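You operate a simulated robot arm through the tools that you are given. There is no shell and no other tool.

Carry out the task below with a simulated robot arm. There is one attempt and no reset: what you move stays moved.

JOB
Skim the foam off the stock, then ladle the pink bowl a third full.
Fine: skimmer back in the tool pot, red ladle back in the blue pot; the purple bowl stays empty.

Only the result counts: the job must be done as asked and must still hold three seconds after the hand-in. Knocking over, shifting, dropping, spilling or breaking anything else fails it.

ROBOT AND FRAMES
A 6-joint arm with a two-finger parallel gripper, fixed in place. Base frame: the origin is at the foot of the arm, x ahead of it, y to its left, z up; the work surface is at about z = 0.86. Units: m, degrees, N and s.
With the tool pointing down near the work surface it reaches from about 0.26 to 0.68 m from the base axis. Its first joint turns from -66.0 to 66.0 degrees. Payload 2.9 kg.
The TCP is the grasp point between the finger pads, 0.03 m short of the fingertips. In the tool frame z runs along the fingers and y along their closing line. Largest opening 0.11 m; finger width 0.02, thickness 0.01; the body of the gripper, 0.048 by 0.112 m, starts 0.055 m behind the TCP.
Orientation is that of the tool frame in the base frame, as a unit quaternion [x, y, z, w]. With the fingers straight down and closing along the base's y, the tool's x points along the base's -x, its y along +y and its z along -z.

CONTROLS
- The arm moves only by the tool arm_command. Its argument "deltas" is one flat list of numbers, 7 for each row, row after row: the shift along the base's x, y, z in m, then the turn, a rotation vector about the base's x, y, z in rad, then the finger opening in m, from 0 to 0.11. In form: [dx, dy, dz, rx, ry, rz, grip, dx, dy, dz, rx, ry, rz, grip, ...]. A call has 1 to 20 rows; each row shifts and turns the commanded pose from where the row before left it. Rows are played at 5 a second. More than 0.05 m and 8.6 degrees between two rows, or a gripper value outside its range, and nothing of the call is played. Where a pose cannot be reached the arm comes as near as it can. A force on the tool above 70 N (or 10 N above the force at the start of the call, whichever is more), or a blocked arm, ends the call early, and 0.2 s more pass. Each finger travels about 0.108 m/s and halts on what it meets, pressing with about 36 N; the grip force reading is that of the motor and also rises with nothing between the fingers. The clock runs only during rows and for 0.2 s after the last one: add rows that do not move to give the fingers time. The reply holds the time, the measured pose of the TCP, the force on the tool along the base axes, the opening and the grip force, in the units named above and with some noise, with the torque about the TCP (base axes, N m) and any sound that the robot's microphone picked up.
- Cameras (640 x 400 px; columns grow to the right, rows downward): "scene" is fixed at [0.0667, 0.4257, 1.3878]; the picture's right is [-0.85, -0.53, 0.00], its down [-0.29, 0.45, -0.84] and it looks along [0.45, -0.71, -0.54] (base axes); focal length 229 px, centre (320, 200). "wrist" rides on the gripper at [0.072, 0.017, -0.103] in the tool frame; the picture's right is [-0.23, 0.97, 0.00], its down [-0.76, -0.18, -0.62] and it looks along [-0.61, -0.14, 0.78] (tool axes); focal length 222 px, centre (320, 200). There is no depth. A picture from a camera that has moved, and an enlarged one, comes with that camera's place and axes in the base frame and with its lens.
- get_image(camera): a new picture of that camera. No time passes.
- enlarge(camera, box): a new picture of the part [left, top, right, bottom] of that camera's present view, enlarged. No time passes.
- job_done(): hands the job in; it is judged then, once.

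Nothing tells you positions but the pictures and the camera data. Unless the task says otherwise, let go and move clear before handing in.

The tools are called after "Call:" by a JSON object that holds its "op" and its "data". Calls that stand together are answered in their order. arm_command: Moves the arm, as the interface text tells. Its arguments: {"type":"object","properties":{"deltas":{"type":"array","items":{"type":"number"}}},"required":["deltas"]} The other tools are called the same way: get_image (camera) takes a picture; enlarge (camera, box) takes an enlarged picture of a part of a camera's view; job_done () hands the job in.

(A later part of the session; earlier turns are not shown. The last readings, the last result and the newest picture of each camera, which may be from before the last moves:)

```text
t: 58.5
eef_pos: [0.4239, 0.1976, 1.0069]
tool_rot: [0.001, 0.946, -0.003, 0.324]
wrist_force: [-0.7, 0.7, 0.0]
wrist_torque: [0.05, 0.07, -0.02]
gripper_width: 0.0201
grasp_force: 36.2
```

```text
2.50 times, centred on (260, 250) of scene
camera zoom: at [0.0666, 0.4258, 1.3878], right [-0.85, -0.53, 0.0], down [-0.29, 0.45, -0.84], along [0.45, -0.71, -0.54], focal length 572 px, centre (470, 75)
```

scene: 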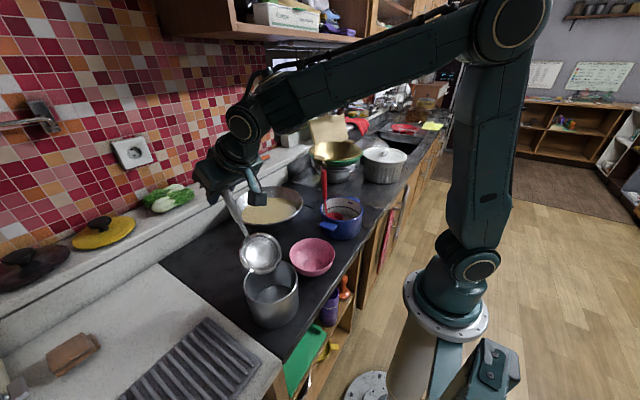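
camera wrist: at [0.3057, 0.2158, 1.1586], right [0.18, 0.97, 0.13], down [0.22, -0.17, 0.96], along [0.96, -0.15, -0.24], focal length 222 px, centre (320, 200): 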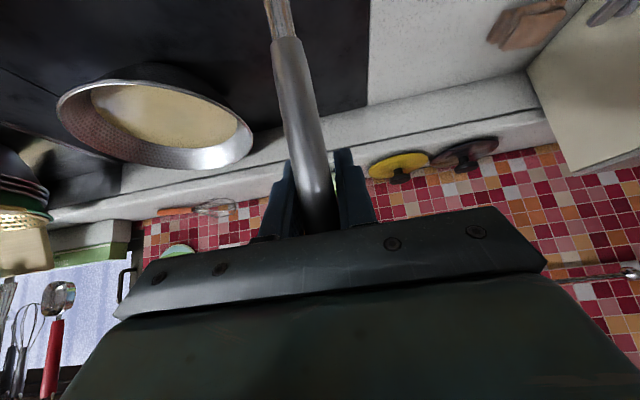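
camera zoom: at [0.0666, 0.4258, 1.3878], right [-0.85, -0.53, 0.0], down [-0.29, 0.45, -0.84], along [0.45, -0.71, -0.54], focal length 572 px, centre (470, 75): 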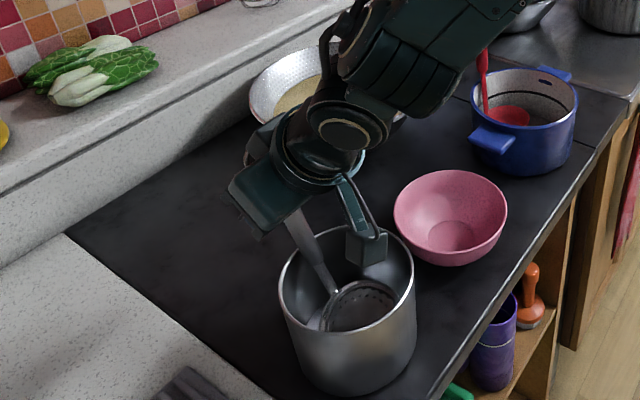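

The skimmer is seated as before with almost no load. Releasing and backing out along the tool axis.

Call:
{"op": "arm_command", "data": {"deltas": [0, 0, 0, 0, 0, 0, 0.03, 0, 0, 0, 0, 0, 0, 0.06, 0, 0, 0, 0, 0, 0, 0.06]}}

Call:
{"op": "enlarge", "data": {"camera": "scene", "box": [190, 170, 330, 330]}}

Call:
{"op": "enlarge", "data": {"camera": "wrist", "box": [200, 80, 460, 280]}}

```text
t: 59.3
eef_pos: [0.4243, 0.197, 1.0075]
tool_rot: [-0.001, 0.946, -0.002, 0.325]
wrist_force: [1.5, -0.3, -0.2]
wrist_torque: [0.01, 0.03, -0.01]
gripper_width: 0.0599
grasp_force: 0.1
```

```text
2.50 times, centred on (260, 250) of scene
camera zoom: at [0.0667, 0.4257, 1.3878], right [-0.85, -0.53, 0.0], down [-0.29, 0.45, -0.84], along [0.45, -0.71, -0.54], focal length 572 px, centre (470, 75)
```

zoom: 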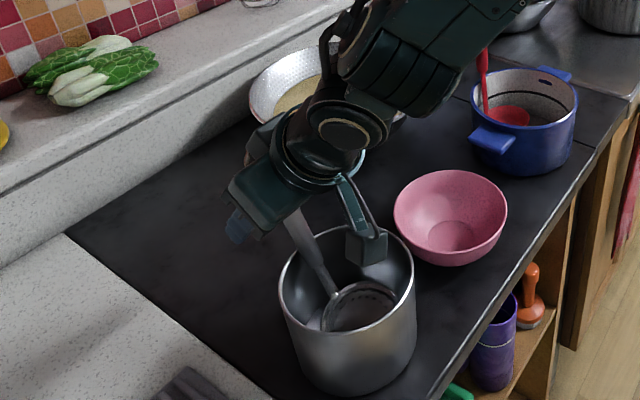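

```text
2.00 times, centred on (330, 180) of wrist
camera zoom: at [0.3057, 0.2146, 1.0467], right [0.18, 0.97, 0.13], down [0.22, -0.17, 0.96], along [0.96, -0.14, -0.24], focal length 444 px, centre (300, 240)
```

zoom: 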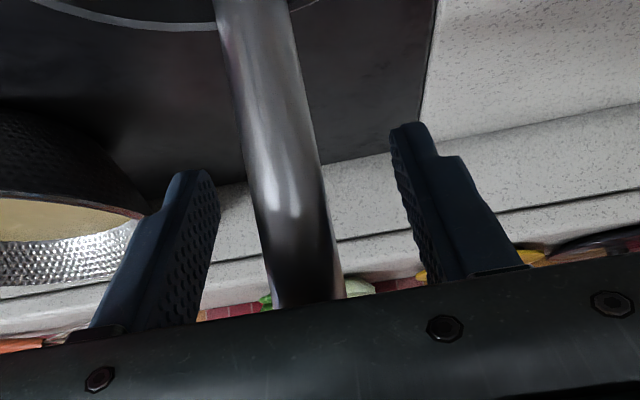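

Call:
{"op": "arm_command", "data": {"deltas": [-0.0123, 0, 0.0158, 0, 0, 0, 0.06, -0.0123, 0, 0.0158, 0, 0, 0, 0.06, -0.0123, 0, 0.0158, 0, 0, 0, 0.06, -0.0123, 0, 0.0158, 0, 0, 0, 0.06, -0.005, 0, 0.03, 0, 0, 0, 0.06, 0, 0, 0.03, 0, 0, 0, 0.06]}}

Call:
{"op": "enlarge", "data": {"camera": "scene", "box": [190, 170, 330, 330]}}

Call:
{"op": "get_image", "data": {"camera": "wrist"}}

```text
t: 60.7
eef_pos: [0.3683, 0.198, 1.1305]
tool_rot: [0.0, 0.946, -0.003, 0.325]
wrist_force: [0.1, 0.2, -0.3]
wrist_torque: [0.0, 0.0, 0.02]
gripper_width: 0.0601
grasp_force: 0.1
```

```text
2.50 times, centred on (260, 250) of scene
camera zoom: at [0.0667, 0.4257, 1.3878], right [-0.85, -0.53, 0.0], down [-0.29, 0.45, -0.84], along [0.45, -0.71, -0.54], focal length 572 px, centre (470, 75)
```

zoom: 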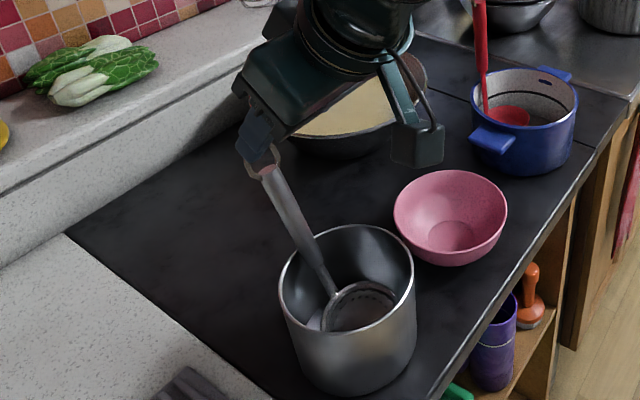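

```text
taken
camera wrist: at [0.2491, 0.2159, 1.1704], right [0.18, 0.97, 0.13], down [0.22, -0.17, 0.96], along [0.96, -0.14, -0.24], focal length 222 px, centre (320, 200)
```

wrist: 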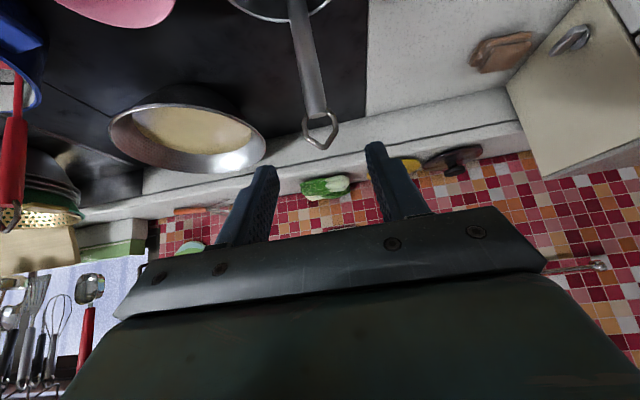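

The skimmer rests in the tool pot as before. Now I'll straighten the gripper and move over to look at the red ladle in the blue pot.

Call:
{"op": "arm_command", "data": {"deltas": [-0.001, -0.0353, 0.0133, 0, 0.0737, 0, 0.08, -0.001, -0.0353, 0.0133, 0, 0.0737, 0, 0.08, -0.001, -0.0353, 0.0133, 0, 0.0737, 0, 0.08, -0.001, -0.0353, 0.0133, 0, 0.0737, 0, 0.08, -0.001, -0.0353, 0.0133, 0, 0.0737, 0, 0.08, -0.001, -0.0353, 0.0133, 0, 0.0737, 0, 0.08, -0.001, -0.0353, 0.0133, 0, 0.0737, 0, 0.08, -0.001, -0.0353, 0.0133, 0, 0.0737, 0, 0.08, -0.001, -0.0353, 0.0133, 0, 0.0737, 0, 0.08]}}

Call:
{"op": "get_image", "data": {"camera": "wrist"}}

Call:
{"op": "enlarge", "data": {"camera": "wrist", "box": [220, 0, 420, 150]}}

Call:
{"op": "enlarge", "data": {"camera": "scene", "box": [290, 130, 390, 260]}}

Call:
{"op": "enlarge", "data": {"camera": "scene", "box": [190, 170, 330, 330]}}

```text
t: 62.7
eef_pos: [0.3611, -0.118, 1.2514]
tool_rot: [-0.001, 1.0, 0.0, 0.002]
wrist_force: [0.4, 0.5, -0.1]
wrist_torque: [-0.01, -0.01, 0.0]
gripper_width: 0.0797
grasp_force: 0.0
out of reach, approached as far as the arm can: row 9
```

```text
taken
camera wrist: at [0.2893, -0.1015, 1.3544], right [0.23, 0.97, 0.0], down [0.76, -0.18, 0.63], along [0.61, -0.14, -0.78], focal length 222 px, centre (320, 200)
```

wrist: 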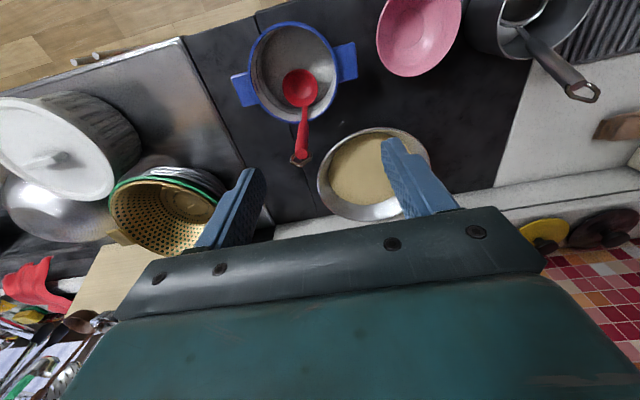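

```text
2.67 times, centred on (320, 75) of wrist
camera zoom: at [0.2893, -0.1015, 1.3544], right [0.23, 0.97, 0.0], down [0.76, -0.18, 0.63], along [0.61, -0.14, -0.78], focal length 592 px, centre (320, 533)
```

zoom: 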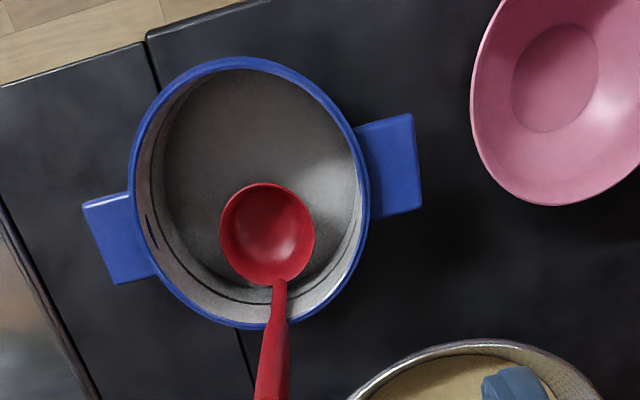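

```text
3.08 times, centred on (340, 195) of scene
camera zoom: at [0.0667, 0.4257, 1.3878], right [-0.85, -0.53, 0.0], down [-0.29, 0.45, -0.84], along [0.45, -0.71, -0.54], focal length 704 px, centre (258, 215)
```

zoom: 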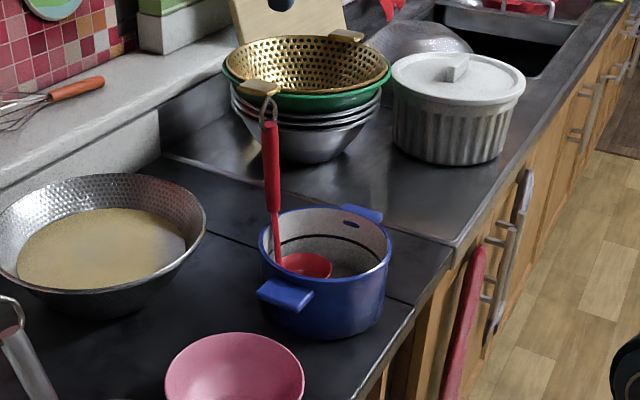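

```text
2.50 times, centred on (260, 250) of scene
camera zoom: at [0.0667, 0.4257, 1.3878], right [-0.85, -0.53, 0.0], down [-0.29, 0.45, -0.84], along [0.45, -0.71, -0.54], focal length 572 px, centre (470, 75)
```

zoom: 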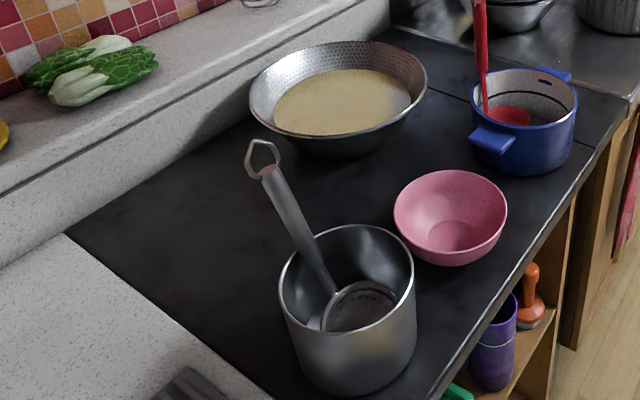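

The skimmer is back, the stock is clear, and everything else is undisturbed. The ladle's handle is nearly vertical at about (0.427, -0.165), its top at z≈1.058; I'll tilt the gripper 40° and set up a pre-grasp in front of it.

Call:
{"op": "arm_command", "data": {"deltas": [0.0025, -0.0078, -0.022, 0, -0.1163, 0, 0.08, 0.0025, -0.0078, -0.022, 0, -0.1163, 0, 0.08, 0.0025, -0.0078, -0.022, 0, -0.1163, 0, 0.08, 0.0025, -0.0078, -0.022, 0, -0.1163, 0, 0.08, 0.0025, -0.0078, -0.022, 0, -0.1163, 0, 0.08, 0.0025, -0.0078, -0.022, 0, -0.1163, 0, 0.08]}}

Call:
{"op": "get_image", "data": {"camera": "wrist"}}

Call:
{"op": "enlarge", "data": {"camera": "scene", "box": [270, 90, 390, 250]}}

```text
t: 64.1
eef_pos: [0.3778, -0.1631, 1.1183]
tool_rot: [0.001, 0.94, -0.003, 0.341]
wrist_force: [0.4, 0.4, 0.1]
wrist_torque: [-0.01, -0.03, -0.02]
gripper_width: 0.08
grasp_force: 0.0
```

```text
taken
camera wrist: at [0.2565, -0.1458, 1.1527], right [0.18, 0.97, 0.14], down [0.18, -0.17, 0.97], along [0.97, -0.14, -0.21], focal length 222 px, centre (320, 200)
```

wrist: 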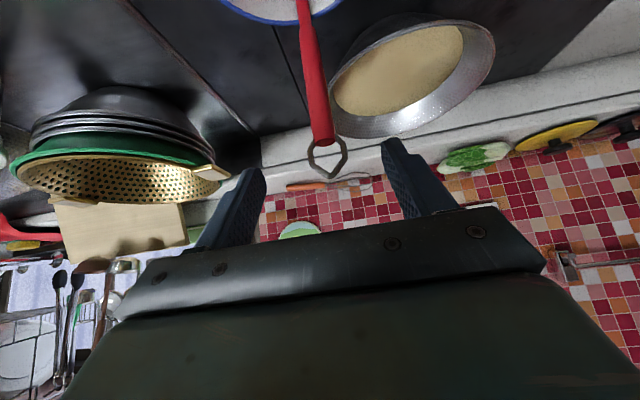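

```text
2.50 times, centred on (330, 170) of scene
camera zoom: at [0.0667, 0.4258, 1.3878], right [-0.85, -0.53, 0.0], down [-0.29, 0.45, -0.84], along [0.45, -0.71, -0.54], focal length 572 px, centre (295, 275)
```

zoom: 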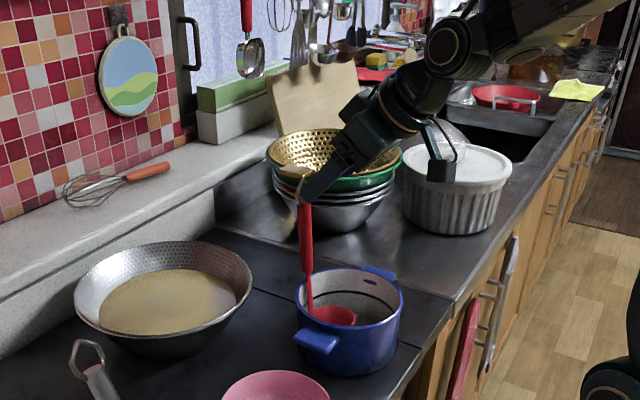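

The handle is at y≈-0.162 with its top at z≈1.064. I'll move down and in along the tool axis to put the pads around z≈1.02 on the handle.

Call:
{"op": "arm_command", "data": {"deltas": [0, 0.002, -0.018, 0, 0, 0, 0.08, 0, 0, -0.018, 0, 0, 0, 0.08, 0.017, 0, -0.02, 0, 0, 0, 0.08, 0.017, 0, -0.02, 0, 0, 0, 0.07, 0.016, 0, -0.021, 0, 0, 0, 0.06, 0, 0, 0, 0, 0, 0, 0.06]}}

Call:
{"op": "enlarge", "data": {"camera": "wrist", "box": [200, 80, 460, 280]}}

Call:
{"op": "enlarge", "data": {"camera": "scene", "box": [270, 90, 390, 250]}}

```text
t: 65.5
eef_pos: [0.4288, -0.1586, 1.0225]
tool_rot: [0.001, 0.94, -0.003, 0.341]
wrist_force: [0.5, 0.0, -0.2]
wrist_torque: [-0.02, -0.02, 0.01]
gripper_width: 0.0601
grasp_force: 0.1
```

```text
2.00 times, centred on (330, 180) of wrist
camera zoom: at [0.3077, -0.1419, 1.0566], right [0.18, 0.97, 0.14], down [0.18, -0.17, 0.97], along [0.97, -0.14, -0.21], focal length 444 px, centre (300, 240)
```

zoom: 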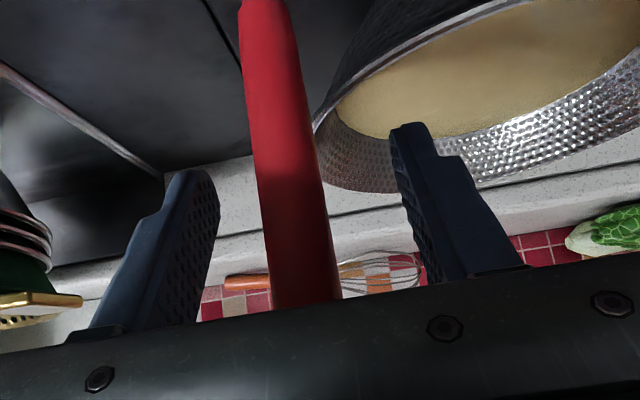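

```text
2.50 times, centred on (330, 170) of scene
camera zoom: at [0.0667, 0.4257, 1.3878], right [-0.85, -0.53, 0.0], down [-0.29, 0.45, -0.84], along [0.45, -0.71, -0.54], focal length 572 px, centre (295, 275)
```

zoom: 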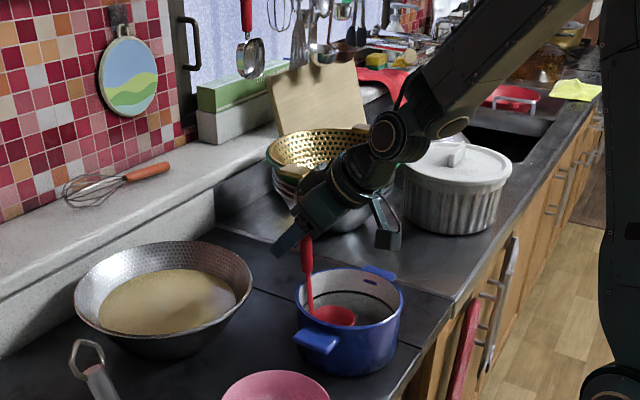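

The handle is centred between the pads with no contact force. Closing.

Call:
{"op": "arm_command", "data": {"deltas": [0, -0.002, 0, 0, 0, 0, 0.04, 0, 0, 0, 0, 0, 0, 0.02, 0, 0, 0, 0, 0, 0, 0.0, 0, 0, 0, 0, 0, 0, 0.0]}}

Call:
{"op": "enlarge", "data": {"camera": "wrist", "box": [200, 80, 460, 280]}}

Call:
{"op": "enlarge", "data": {"camera": "scene", "box": [290, 130, 390, 260]}}

```text
t: 66.5
eef_pos: [0.4267, -0.1617, 1.0215]
tool_rot: [0.0, 0.94, -0.003, 0.341]
wrist_force: [-0.4, 0.1, 0.7]
wrist_torque: [0.1, 0.03, -0.02]
gripper_width: 0.0196
grasp_force: 36.6
```

```text
2.00 times, centred on (330, 180) of wrist
camera zoom: at [0.3066, -0.1437, 1.056], right [0.18, 0.97, 0.14], down [0.19, -0.17, 0.97], along [0.97, -0.14, -0.21], focal length 444 px, centre (300, 240)
```

zoom: 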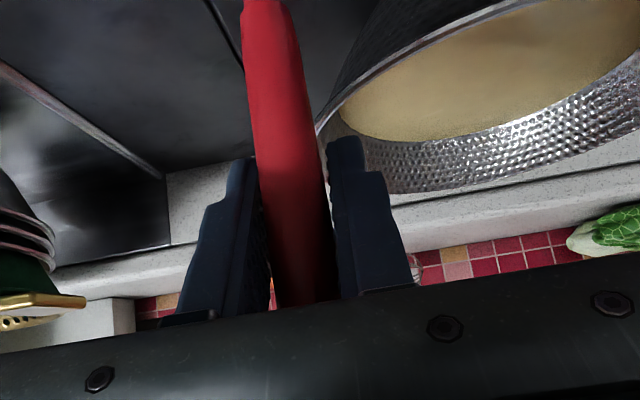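

```text
3.08 times, centred on (340, 195) of scene
camera zoom: at [0.0667, 0.4258, 1.3878], right [-0.85, -0.53, 0.0], down [-0.29, 0.45, -0.84], along [0.45, -0.71, -0.54], focal length 704 px, centre (258, 215)
```

zoom: 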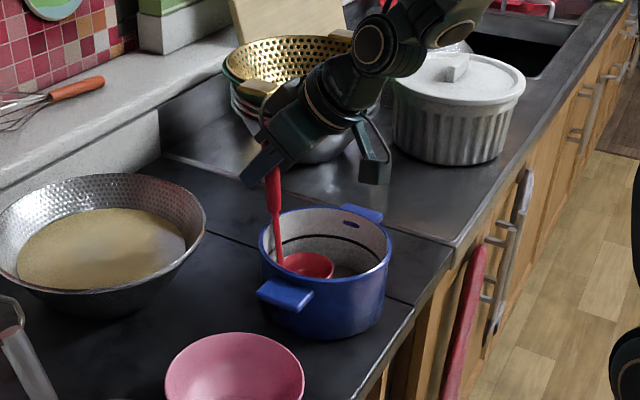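

Firm grip on the ladle (19.6 mm). Lifting it straight up out of the blue pot.

Call:
{"op": "arm_command", "data": {"deltas": [0, 0, 0.015, 0, 0, 0, 0.0, 0, 0, 0.02, 0, 0, 0, 0.0, 0, 0, 0.025, 0, 0, 0, 0.0, 0, 0, 0.03, 0, 0, 0, 0.0, 0, 0, 0.03, 0, 0, 0, 0.0]}}

Call:
{"op": "enlarge", "data": {"camera": "scene", "box": [280, 120, 390, 260]}}

Call:
{"op": "get_image", "data": {"camera": "wrist"}}

```text
t: 67.7
eef_pos: [0.4243, -0.1617, 1.1419]
tool_rot: [0.0, 0.94, -0.003, 0.34]
wrist_force: [-0.5, 0.0, -1.7]
wrist_torque: [0.0, -0.02, 0.01]
gripper_width: 0.0199
grasp_force: 36.3
```

```text
2.86 times, centred on (335, 190) of scene
camera zoom: at [0.0667, 0.4258, 1.3878], right [-0.85, -0.53, 0.0], down [-0.29, 0.45, -0.84], along [0.45, -0.71, -0.54], focal length 654 px, centre (277, 229)
```

zoom: 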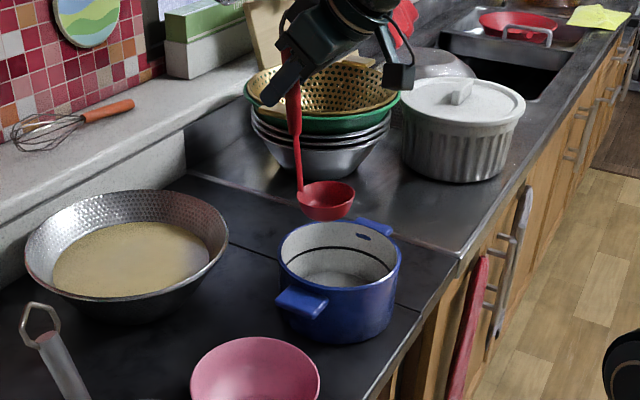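

```text
taken
camera wrist: at [0.3048, -0.1445, 1.1761], right [0.18, 0.97, 0.14], down [0.19, -0.17, 0.97], along [0.97, -0.14, -0.21], focal length 222 px, centre (320, 200)
```

wrist: 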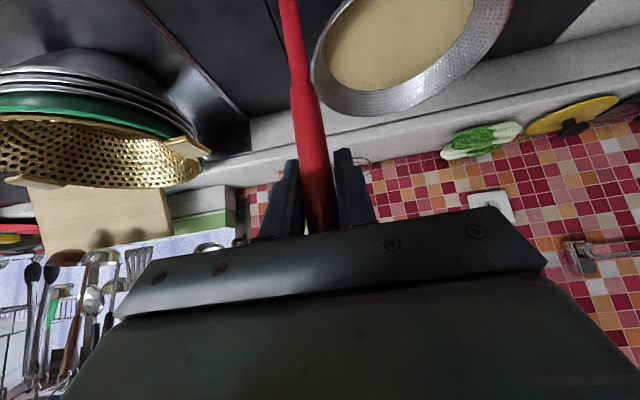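

The ladle is free with its bowl roughly level. I'll carry it over the wok centre at a safe height.

Call:
{"op": "arm_command", "data": {"deltas": [0.02, 0.02, 0, 0, 0, 0, 0.0, 0.038, 0.02, 0, 0, 0, 0, 0.0, 0.038, 0.02, 0, 0, 0, 0, 0.0, 0.038, 0.02, 0, 0, 0, 0, 0.0, 0.038, 0.02, 0, 0, 0, 0, 0.0, 0.038, 0.02, 0, 0, 0, 0, 0.0]}}

Call:
{"op": "enlarge", "data": {"camera": "scene", "box": [215, 125, 315, 245]}}

```text
t: 69.1
eef_pos: [0.6348, -0.0423, 1.143]
tool_rot: [0.0, 0.94, -0.002, 0.34]
wrist_force: [-0.7, 1.0, -1.2]
wrist_torque: [0.01, -0.08, 0.0]
gripper_width: 0.0198
grasp_force: 36.2
```

```text
3.33 times, centred on (265, 185) of scene
camera zoom: at [0.0667, 0.4258, 1.3878], right [-0.85, -0.53, 0.0], down [-0.29, 0.45, -0.84], along [0.45, -0.71, -0.54], focal length 763 px, centre (503, 250)
```

zoom: 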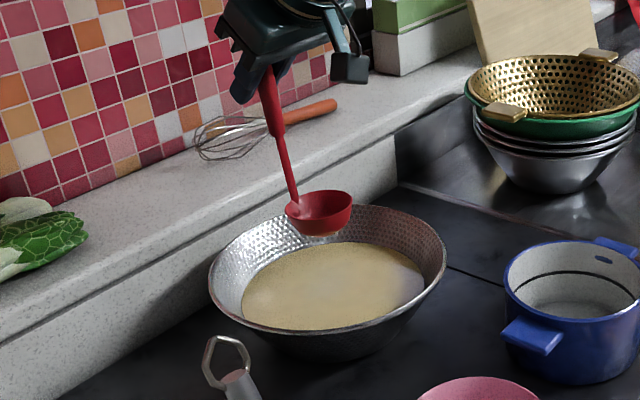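

The ladle is over the wok. I'll lower it to just at the surface and look.

Call:
{"op": "arm_command", "data": {"deltas": [0, 0, -0.03, 0, 0, 0, 0.0, 0, 0, -0.03, 0, 0, 0, 0.0, 0, 0, -0.02, 0, 0, 0, 0.0, 0, 0, -0.015, 0, 0, 0, 0.0]}}

Call:
{"op": "enlarge", "data": {"camera": "scene", "box": [225, 165, 305, 235]}}

```text
t: 70.1
eef_pos: [0.6375, -0.041, 1.0468]
tool_rot: [0.0, 0.94, -0.003, 0.341]
wrist_force: [0.1, 0.1, 0.2]
wrist_torque: [-0.01, -0.04, 0.0]
gripper_width: 0.0201
grasp_force: 36.0
```

```text
5.71 times, centred on (265, 200) of scene
camera zoom: at [0.0667, 0.4257, 1.3878], right [-0.85, -0.53, 0.0], down [-0.29, 0.45, -0.84], along [0.45, -0.71, -0.54], focal length 1308 px, centre (634, 200)
```

zoom: 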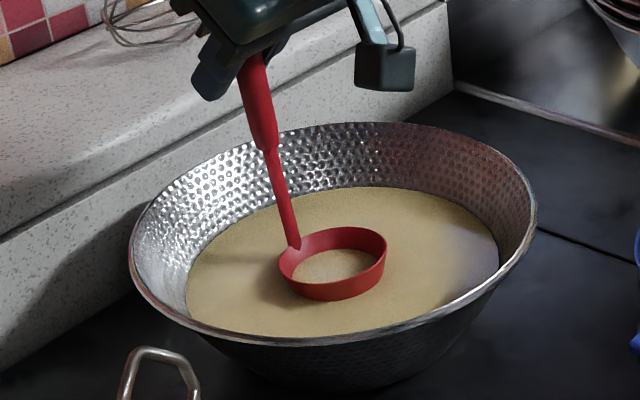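

The stock shows inside the ladle with the rim still ~12 mm above the surface. I'll lower in small steps, watching the force.

Call:
{"op": "arm_command", "data": {"deltas": [0, 0, -0.008, 0, 0, 0, 0.0, 0, 0, -0.006, 0, 0, 0, 0.0, 0, 0, -0.003, 0, 0, 0, 0.0]}}

Call:
{"op": "enlarge", "data": {"camera": "scene", "box": [225, 165, 305, 235]}}

```text
t: 70.9
eef_pos: [0.637, -0.0428, 1.0293]
tool_rot: [0.0, 0.94, -0.003, 0.34]
wrist_force: [0.0, -0.5, -2.1]
wrist_torque: [0.0, -0.06, -0.02]
gripper_width: 0.0199
grasp_force: 36.4
```

```text
5.71 times, centred on (265, 200) of scene
camera zoom: at [0.0667, 0.4257, 1.3878], right [-0.85, -0.53, 0.0], down [-0.29, 0.45, -0.84], along [0.45, -0.71, -0.54], focal length 1308 px, centre (634, 200)
```

zoom: 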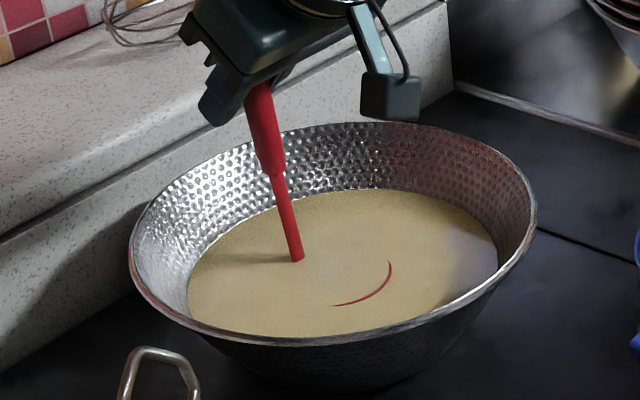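

Almost submerged; only the nose-side rim shows, so the bowl is tilted ~5°. I'll level it in place, then lift slowly.

Call:
{"op": "arm_command", "data": {"deltas": [-0.006, 0, 0.002, 0, -0.045, 0, 0.0, -0.006, 0, 0.001, 0, -0.045, 0, 0.0, 0, 0, 0, 0, 0, 0, 0.0]}}

Call:
{"op": "enlarge", "data": {"camera": "scene", "box": [225, 165, 305, 235]}}

```text
t: 71.7
eef_pos: [0.6258, -0.043, 1.0332]
tool_rot: [0.0, 0.924, -0.003, 0.383]
wrist_force: [-1.1, 0.6, -0.5]
wrist_torque: [0.04, -0.07, 0.03]
gripper_width: 0.0203
grasp_force: 35.8
```

```text
5.71 times, centred on (265, 200) of scene
camera zoom: at [0.0667, 0.4257, 1.3878], right [-0.85, -0.53, 0.0], down [-0.29, 0.45, -0.84], along [0.45, -0.71, -0.54], focal length 1308 px, centre (634, 200)
```

zoom: 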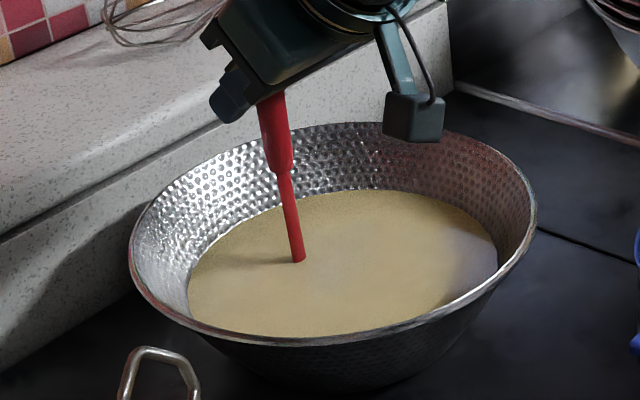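

Fully submerged. Lifting slowly.

Call:
{"op": "arm_command", "data": {"deltas": [0, 0, 0.006, 0, 0, 0, 0.0, 0, 0, 0.01, 0, 0, 0, 0.0, 0, 0, 0.014, 0, 0, 0, 0.0, 0, 0, 0.016, 0, 0, 0, 0.0, 0, 0, 0.016, 0, 0, 0, 0.0, 0, 0, 0.016, 0, 0, 0, 0.0, 0, 0, 0.01, 0, 0, 0, 0.0, 0, 0, 0, 0, 0, 0, 0.0]}}

Call:
{"op": "enlarge", "data": {"camera": "scene", "box": [225, 145, 305, 235]}}

```text
t: 73.5
eef_pos: [0.6254, -0.044, 1.1206]
tool_rot: [0.0, 0.924, -0.003, 0.383]
wrist_force: [-0.4, 0.2, -0.7]
wrist_torque: [-0.04, -0.02, -0.02]
gripper_width: 0.02
grasp_force: 35.7
```

```text
4.44 times, centred on (265, 190) of scene
camera zoom: at [0.0667, 0.4257, 1.3878], right [-0.85, -0.53, 0.0], down [-0.29, 0.45, -0.84], along [0.45, -0.71, -0.54], focal length 1018 px, centre (564, 244)
```

zoom: 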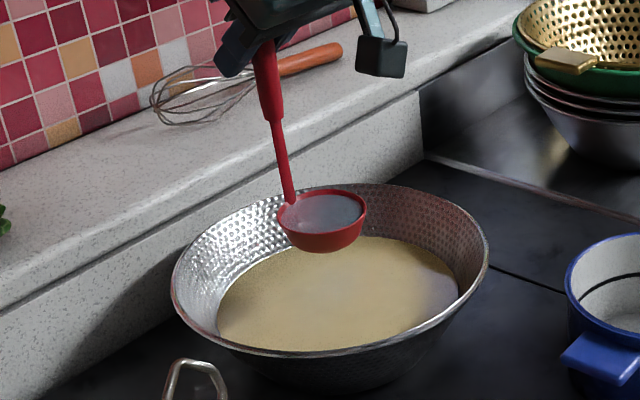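

The ladle is full of stock with no spill. I'll raise a bit more, then carry it gently toward the pink bowl at (0.333, 0.047), yawing -60° on the way so the arm has room to tip it.

Call:
{"op": "arm_command", "data": {"deltas": [0, 0, 0.008, 0, 0, 0, 0.0, 0, 0, 0.014, 0, 0, 0, 0.0, 0, 0, 0.008, 0, 0, 0, 0.0, -0.0128, 0.0026, 0, 0, 0, -0.0494, 0.0, -0.0205, 0.0042, 0, 0, 0, -0.079, 0.0, -0.0256, 0.0052, 0, 0, 0, -0.0988, 0.0, -0.0256, 0.0052, 0, 0, 0, -0.0988, 0.0, -0.0256, 0.0052, 0, 0, 0, -0.0988, 0.0, -0.0256, 0.0052, 0, 0, 0, -0.0988, 0.0, -0.0256, 0.0052, 0, 0, 0, -0.0988, 0.0, -0.0256, 0.0052, 0, 0, 0, -0.0988, 0.0, -0.0256, 0.0052, 0, 0, 0, -0.0988, 0.0, -0.0256, 0.0052, 0, 0, 0, -0.0988, 0.0, -0.0205, 0.0042, 0, 0, 0, -0.079, 0.0, -0.0128, 0.0026, 0, 0, 0, -0.0494, 0.0, 0, 0, 0, 0, 0, 0, 0.0]}}

Call:
{"op": "enlarge", "data": {"camera": "scene", "box": [220, 170, 380, 310]}}

Call:
{"op": "get_image", "data": {"camera": "scene"}}

```text
t: 76.9
eef_pos: [0.3538, 0.0118, 1.1501]
tool_rot: [0.463, 0.8, -0.194, 0.33]
wrist_force: [1.2, 0.2, -1.3]
wrist_torque: [-0.03, -0.08, 0.02]
gripper_width: 0.02
grasp_force: 36.2
```

```text
2.86 times, centred on (300, 240) of scene
camera zoom: at [0.0667, 0.4258, 1.3878], right [-0.85, -0.53, 0.0], down [-0.29, 0.45, -0.84], along [0.45, -0.71, -0.54], focal length 654 px, centre (377, 86)
```

zoom: 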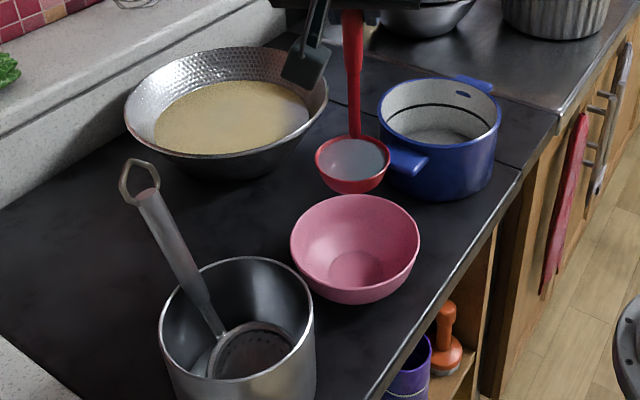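

```text
taken
```

scene: 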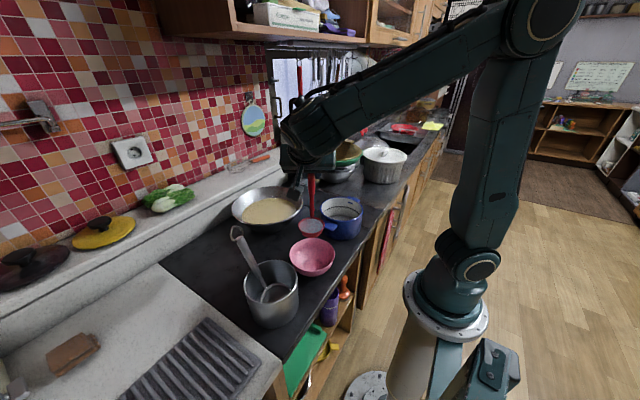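

The full ladle is directly over the pink bowl. I'll lower it slightly, offset it so the lip is over the bowl centre, and begin tipping slowly.

Call:
{"op": "arm_command", "data": {"deltas": [-0.003, 0.004, -0.01, 0, 0, 0, 0.0, -0.004, 0.005, -0.012, 0, 0, 0, 0.0, -0.003, 0.004, -0.01, 0, 0, 0, 0.0, 0.0055, -0.0095, -0.0051, 0.0756, 0.0436, 0, 0.0, 0.0055, -0.0095, -0.0051, 0.0756, 0.0436, 0, 0.0, 0.0055, -0.0095, -0.0051, 0.0756, 0.0436, 0, 0.0]}}

Call:
{"op": "enlarge", "data": {"camera": "scene", "box": [250, 180, 370, 300]}}

```text
t: 78.3
eef_pos: [0.3597, -0.0025, 1.1023]
tool_rot: [0.483, 0.837, -0.132, 0.222]
wrist_force: [-0.9, -0.1, -1.0]
wrist_torque: [-0.05, 0.0, -0.01]
gripper_width: 0.0198
grasp_force: 36.5
```

```text
3.33 times, centred on (310, 240) of scene
camera zoom: at [0.0667, 0.4258, 1.3878], right [-0.85, -0.53, 0.0], down [-0.29, 0.45, -0.84], along [0.45, -0.71, -0.54], focal length 763 px, centre (353, 67)
```

zoom: 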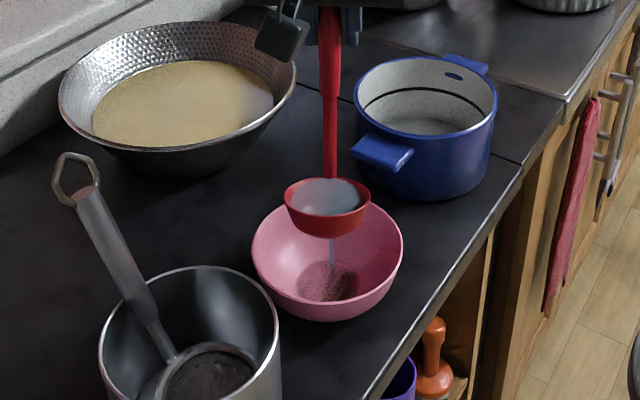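

Stock is streaming into the pink bowl's centre. Continuing the tip slowly.

Call:
{"op": "arm_command", "data": {"deltas": [0.0047, -0.0081, -0.0078, 0.0756, 0.0436, 0, 0.0, 0.0047, -0.0081, -0.0078, 0.0756, 0.0436, 0, 0.0, 0.0047, -0.0081, -0.0078, 0.0756, 0.0436, 0, 0.0, 0, 0, 0, 0, 0, 0, 0.0]}}

Call:
{"op": "enlarge", "data": {"camera": "scene", "box": [250, 180, 370, 300]}}

```text
t: 79.3
eef_pos: [0.3738, -0.0287, 1.0791]
tool_rot: [0.495, 0.859, -0.067, 0.111]
wrist_force: [-0.2, -0.2, -1.3]
wrist_torque: [-0.03, -0.03, 0.02]
gripper_width: 0.0197
grasp_force: 35.9
```

```text
3.33 times, centred on (310, 240) of scene
camera zoom: at [0.0667, 0.4257, 1.3878], right [-0.85, -0.53, 0.0], down [-0.29, 0.45, -0.84], along [0.45, -0.71, -0.54], focal length 763 px, centre (353, 67)
```

zoom: 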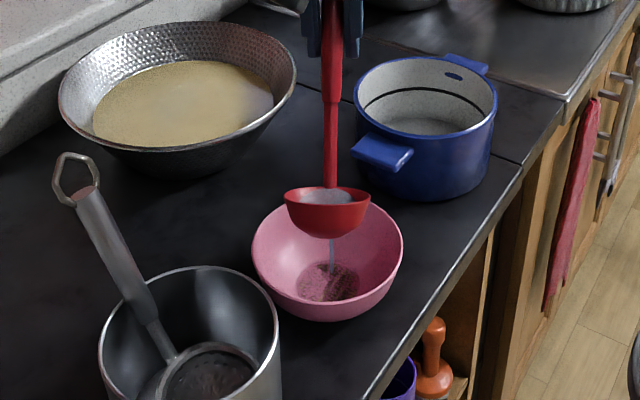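

Call:
{"op": "arm_command", "data": {"deltas": [0.0035, -0.0061, -0.0099, 0.0756, 0.0436, 0, 0.0, 0.0035, -0.0061, -0.0099, 0.0756, 0.0436, 0, 0.0, 0.0035, -0.0061, -0.0099, 0.0756, 0.0436, 0, 0.0, 0, 0, 0, 0, 0, 0, 0.0]}}

Call:
{"op": "enlarge", "data": {"camera": "scene", "box": [250, 180, 370, 300]}}

```text
t: 80.3
eef_pos: [0.383, -0.0477, 1.0486]
tool_rot: [0.5, 0.866, -0.001, -0.003]
wrist_force: [1.0, 0.5, -1.1]
wrist_torque: [-0.04, -0.01, 0.02]
gripper_width: 0.0198
grasp_force: 36.4
```

```text
3.33 times, centred on (310, 240) of scene
camera zoom: at [0.0667, 0.4257, 1.3878], right [-0.85, -0.53, 0.0], down [-0.29, 0.45, -0.84], along [0.45, -0.71, -0.54], focal length 763 px, centre (353, 67)
```

zoom: 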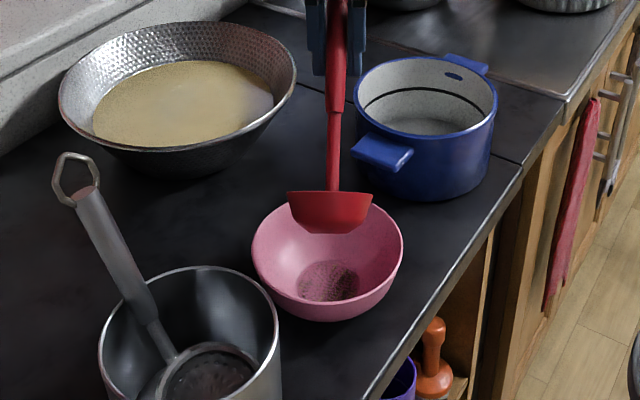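

Call:
{"op": "arm_command", "data": {"deltas": [0.0021, -0.0036, -0.0114, 0.0756, 0.0436, 0, 0.0, 0.0021, -0.0036, -0.0114, 0.0756, 0.0436, 0, 0.0, 0.0021, -0.0036, -0.0114, 0.0756, 0.0436, 0, 0.0, 0, 0, 0, 0, 0, 0, 0.0, 0, 0, 0, 0, 0, 0, 0.0]}}

Call:
{"op": "enlarge", "data": {"camera": "scene", "box": [250, 180, 370, 300]}}

```text
t: 81.5
eef_pos: [0.3895, -0.0589, 1.016]
tool_rot: [0.494, 0.86, 0.063, -0.114]
wrist_force: [-0.5, -0.1, -0.1]
wrist_torque: [-0.08, 0.0, 0.02]
gripper_width: 0.0198
grasp_force: 36.2
```

```text
3.33 times, centred on (310, 240) of scene
camera zoom: at [0.0667, 0.4257, 1.3878], right [-0.85, -0.53, 0.0], down [-0.29, 0.45, -0.84], along [0.45, -0.71, -0.54], focal length 763 px, centre (353, 67)
```

zoom: 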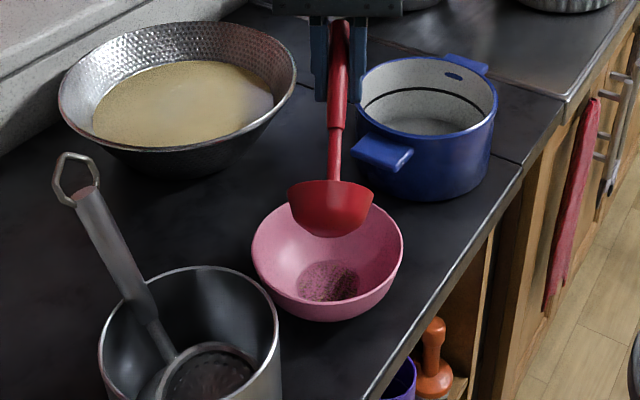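

Call:
{"op": "enlarge", "data": {"camera": "scene", "box": [285, 225, 345, 285]}}

Call:
{"op": "get_image", "data": {"camera": "wrist"}}

```text
6.67 times, centred on (315, 255) of scene
camera zoom: at [0.0667, 0.4257, 1.3878], right [-0.85, -0.53, 0.0], down [-0.29, 0.45, -0.84], along [0.45, -0.71, -0.54], focal length 1526 px, centre (353, -167)
```

zoom: 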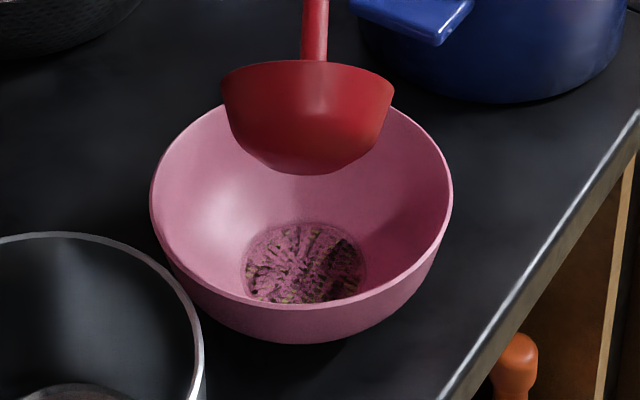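

```text
taken
camera wrist: at [0.3837, -0.0124, 1.1357], right [0.95, 0.3, -0.06], down [0.3, -0.86, 0.41], along [0.07, -0.4, -0.91], focal length 222 px, centre (320, 200)
```

wrist: 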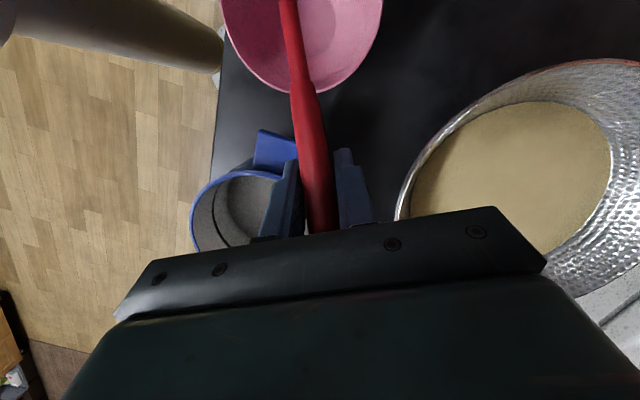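

Call:
{"op": "arm_command", "data": {"deltas": [0, 0, 0, 0, 0, 0, 0.0, 0, 0, 0, 0, 0, 0, 0.0, 0, 0, 0, 0, 0, 0, 0.0, 0, 0, 0, 0, 0, 0, 0.0, 0, 0, 0, 0, 0, 0, 0.0]}}

Call:
{"op": "enlarge", "data": {"camera": "scene", "box": [285, 225, 345, 285]}}

Call:
{"op": "enlarge", "data": {"camera": "wrist", "box": [200, 0, 400, 110]}}

```text
t: 82.7
eef_pos: [0.3893, -0.0593, 1.0159]
tool_rot: [0.495, 0.859, 0.062, -0.115]
wrist_force: [0.0, -1.7, -0.2]
wrist_torque: [-0.04, -0.03, -0.04]
gripper_width: 0.0197
grasp_force: 35.9
```

```text
6.67 times, centred on (315, 255) of scene
camera zoom: at [0.0667, 0.4257, 1.3878], right [-0.85, -0.53, 0.0], down [-0.29, 0.45, -0.84], along [0.45, -0.71, -0.54], focal length 1526 px, centre (353, -167)
```

zoom: 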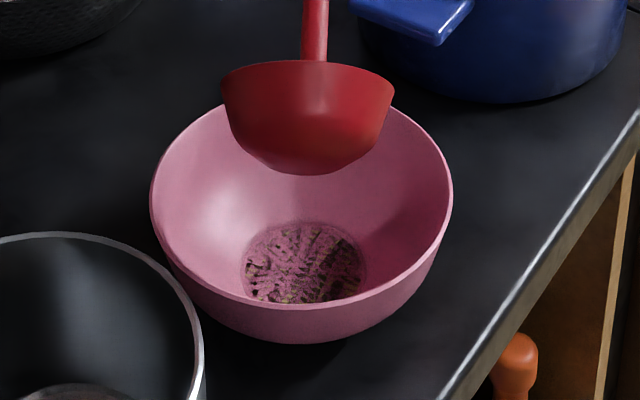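

```text
3.20 times, centred on (300, 55) of wrist
camera zoom: at [0.3837, -0.0123, 1.1357], right [0.95, 0.3, -0.06], down [0.3, -0.86, 0.41], along [0.07, -0.41, -0.91], focal length 711 px, centre (384, 664)
```

zoom: 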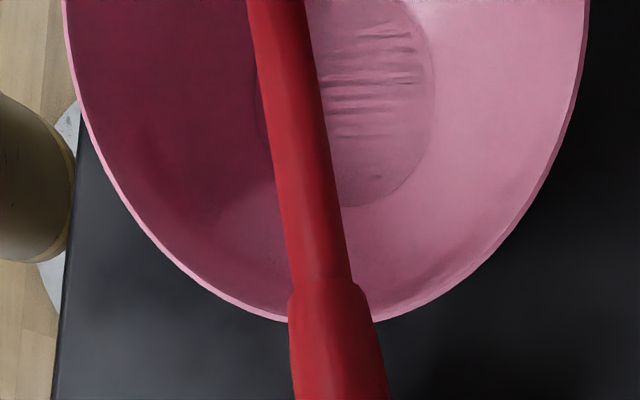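

The bowl only shows a thin film so far. I'll tip further to 75° and wait to make sure the ladle empties.

Call:
{"op": "arm_command", "data": {"deltas": [0.0006, -0.001, -0.0121, 0.0756, 0.0436, 0, 0.0, 0.0006, -0.001, -0.0121, 0.0756, 0.0436, 0, 0.0, 0.0006, -0.001, -0.0121, 0.0756, 0.0436, 0, 0.0, 0, 0, 0, 0, 0, 0, 0.0, 0, 0, 0, 0, 0, 0, 0.0, 0, 0, 0, 0, 0, 0, 0.0]}}

Call:
{"op": "enlarge", "data": {"camera": "scene", "box": [275, 195, 355, 285]}}

```text
t: 84.1
eef_pos: [0.3921, -0.061, 0.978]
tool_rot: [0.482, 0.837, 0.128, -0.225]
wrist_force: [0.3, 0.0, -0.9]
wrist_torque: [-0.05, -0.04, 0.03]
gripper_width: 0.0198
grasp_force: 36.1
```

```text
4.44 times, centred on (315, 240) of scene
camera zoom: at [0.0667, 0.4257, 1.3878], right [-0.85, -0.53, 0.0], down [-0.29, 0.45, -0.84], along [0.45, -0.71, -0.54], focal length 1018 px, centre (342, 22)
```

zoom: 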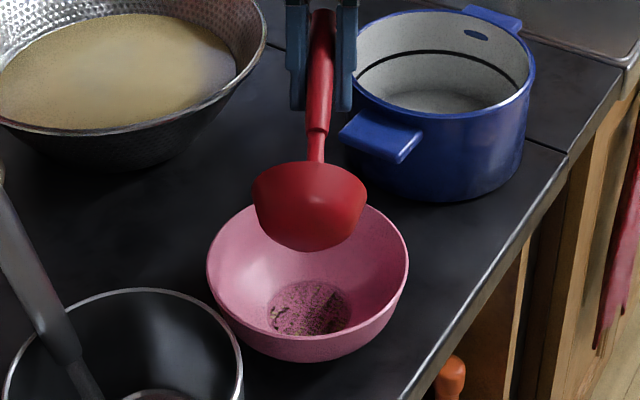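

I'll level the ladle back over the bowl and look inside both.

Call:
{"op": "arm_command", "data": {"deltas": [-0.0004, 0.0006, 0.0202, -0.126, -0.0727, 0, 0.0, -0.0018, 0.0031, 0.0201, -0.126, -0.0727, 0, 0.0, -0.0033, 0.0056, 0.0192, -0.126, -0.0727, 0, 0.0, -0.0046, 0.0079, 0.018, -0.126, -0.0727, 0, 0.0, -0.0059, 0.0102, 0.0167, -0.126, -0.0727, 0, 0.0, -0.007, 0.0121, 0.0146, -0.126, -0.0727, 0, 0.0, -0.0079, 0.0137, 0.0125, -0.126, -0.0727, 0, 0.0, -0.0089, 0.0154, 0.0101, -0.126, -0.0727, 0, 0.0, -0.0094, 0.0163, 0.0074, -0.126, -0.0727, 0, 0.0, 0, 0, 0.03, 0, 0, 0, 0.0]}}

Call:
{"op": "enlarge", "data": {"camera": "scene", "box": [265, 185, 365, 285]}}

Call:
{"op": "enlarge", "data": {"camera": "scene", "box": [285, 225, 345, 285]}}

```text
t: 86.3
eef_pos: [0.3399, 0.0212, 1.1484]
tool_rot: [0.461, 0.8, -0.194, 0.331]
wrist_force: [0.2, 0.2, -0.5]
wrist_torque: [-0.04, -0.04, 0.0]
gripper_width: 0.0197
grasp_force: 36.4
```

```text
4.00 times, centred on (315, 235) of scene
camera zoom: at [0.0666, 0.4258, 1.3878], right [-0.85, -0.53, 0.0], down [-0.29, 0.45, -0.84], along [0.45, -0.71, -0.54], focal length 916 px, centre (340, 60)
```

zoom: 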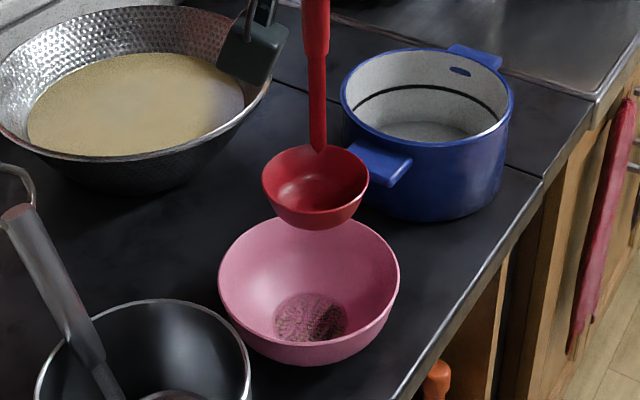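

```text
6.67 times, centred on (315, 255) of scene
camera zoom: at [0.0666, 0.4258, 1.3878], right [-0.85, -0.53, 0.0], down [-0.29, 0.45, -0.84], along [0.45, -0.71, -0.54], focal length 1526 px, centre (353, -167)
```

zoom: 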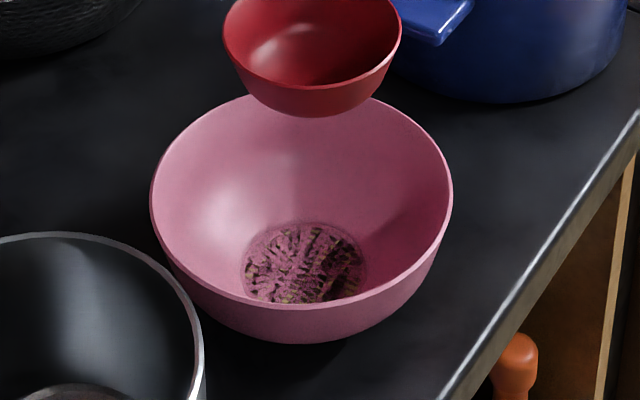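

The ladle emptied entirely into the pink bowl; the level is still very low, so more ladlefuls are needed. Returning to the wok for a second scoop.

Call:
{"op": "arm_command", "data": {"deltas": [0.0135, -0.0031, 0, 0, 0, 0.0494, 0.0, 0.0215, -0.0049, 0, 0, 0, 0.079, 0.0, 0.0269, -0.0061, 0, 0, 0, 0.0988, 0.0, 0.0269, -0.0061, 0, 0, 0, 0.0988, 0.0, 0.0269, -0.0061, 0, 0, 0, 0.0988, 0.0, 0.0269, -0.0061, 0, 0, 0, 0.0988, 0.0, 0.0269, -0.0061, 0, 0, 0, 0.0988, 0.0, 0.0269, -0.0061, 0, 0, 0, 0.0988, 0.0, 0.0269, -0.0061, 0, 0, 0, 0.0988, 0.0, 0.0269, -0.0061, 0, 0, 0, 0.0988, 0.0, 0.0215, -0.0049, 0, 0, 0, 0.079, 0.0, 0.0135, -0.0031, 0, 0, 0, 0.0494, 0.0, 0, 0, -0.02, 0, 0, 0, 0.0, 0, 0, -0.02, 0, 0, 0, 0.0]}}

Call:
{"op": "enlarge", "data": {"camera": "scene", "box": [225, 145, 305, 235]}}

Call:
{"op": "enlarge", "data": {"camera": "scene", "box": [285, 225, 345, 285]}}

```text
t: 89.3
eef_pos: [0.628, -0.0397, 1.1084]
tool_rot: [0.0, 0.923, -0.003, 0.384]
wrist_force: [0.6, -0.1, -1.0]
wrist_torque: [-0.01, -0.03, 0.01]
gripper_width: 0.0197
grasp_force: 36.0
```

```text
4.44 times, centred on (265, 190) of scene
camera zoom: at [0.0667, 0.4257, 1.3878], right [-0.85, -0.53, 0.0], down [-0.29, 0.45, -0.84], along [0.45, -0.71, -0.54], focal length 1018 px, centre (564, 244)
```

zoom: 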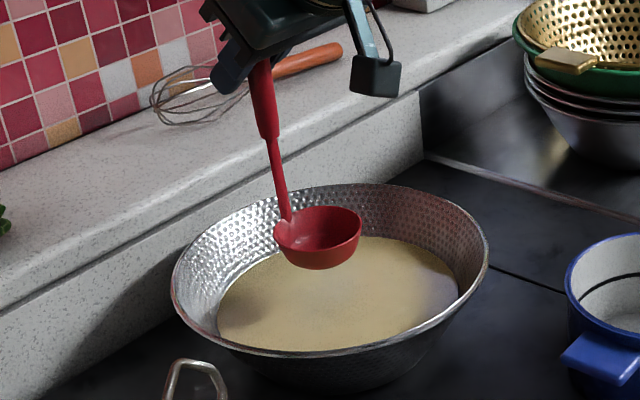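

```text
6.67 times, centred on (315, 255) of scene
camera zoom: at [0.0667, 0.4257, 1.3878], right [-0.85, -0.53, 0.0], down [-0.29, 0.45, -0.84], along [0.45, -0.71, -0.54], focal length 1526 px, centre (353, -167)
```

zoom: 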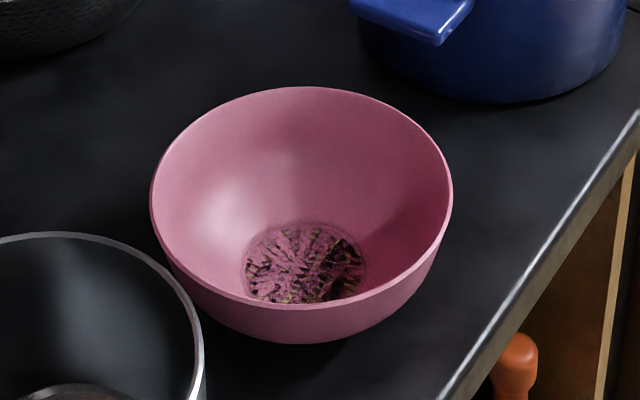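

Second scoop: lowering into the stock.

Call:
{"op": "arm_command", "data": {"deltas": [0, 0, -0.03, 0, 0, 0, 0.0, 0, 0, -0.024, 0, 0, 0, 0.0, 0, 0, -0.012, 0, 0, 0, 0.0, 0, 0, -0.007, 0, 0, 0, 0.0, 0, 0, -0.004, 0, 0, 0, 0.0]}}

Call:
{"op": "enlarge", "data": {"camera": "scene", "box": [225, 165, 305, 235]}}

```text
t: 90.5
eef_pos: [0.6273, -0.0397, 1.0307]
tool_rot: [0.0, 0.924, -0.002, 0.383]
wrist_force: [-0.8, 0.4, -1.2]
wrist_torque: [0.0, -0.06, -0.01]
gripper_width: 0.02
grasp_force: 36.1
```

```text
5.71 times, centred on (265, 200) of scene
camera zoom: at [0.0667, 0.4257, 1.3878], right [-0.85, -0.53, 0.0], down [-0.29, 0.45, -0.84], along [0.45, -0.71, -0.54], focal length 1308 px, centre (634, 200)
```

zoom: 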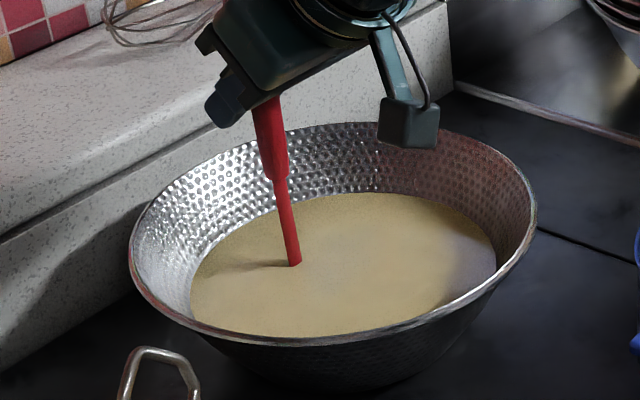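

Fully submerged. Lifting slowly and then carrying to the pink bowl with the same motion.

Call:
{"op": "arm_command", "data": {"deltas": [0, 0, 0.006, 0, 0, 0, 0.0, 0, 0, 0.01, 0, 0, 0, 0.0, 0, 0, 0.016, 0, 0, 0, 0.0, 0, 0, 0.02, 0, 0, 0, 0.0, 0, 0, 0.02, 0, 0, 0, 0.0, 0, 0, 0.02, 0, 0, 0, 0.0, 0, 0, 0.018, 0, 0, 0, 0.0, 0, 0, 0.009, 0, 0, 0, 0.0, 0, 0, 0, 0, 0, 0, 0.0]}}

Call:
{"op": "enlarge", "data": {"camera": "scene", "box": [225, 145, 305, 235]}}

```text
t: 92.5
eef_pos: [0.6295, -0.0413, 1.149]
tool_rot: [0.0, 0.923, -0.003, 0.384]
wrist_force: [0.3, -0.6, -1.3]
wrist_torque: [-0.04, -0.04, 0.0]
gripper_width: 0.0198
grasp_force: 36.2
```

```text
4.44 times, centred on (265, 190) of scene
camera zoom: at [0.0667, 0.4257, 1.3878], right [-0.85, -0.53, 0.0], down [-0.29, 0.45, -0.84], along [0.45, -0.71, -0.54], focal length 1018 px, centre (564, 244)
```

zoom: 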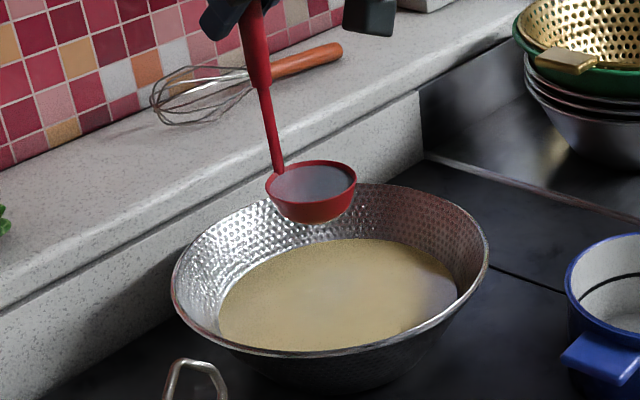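

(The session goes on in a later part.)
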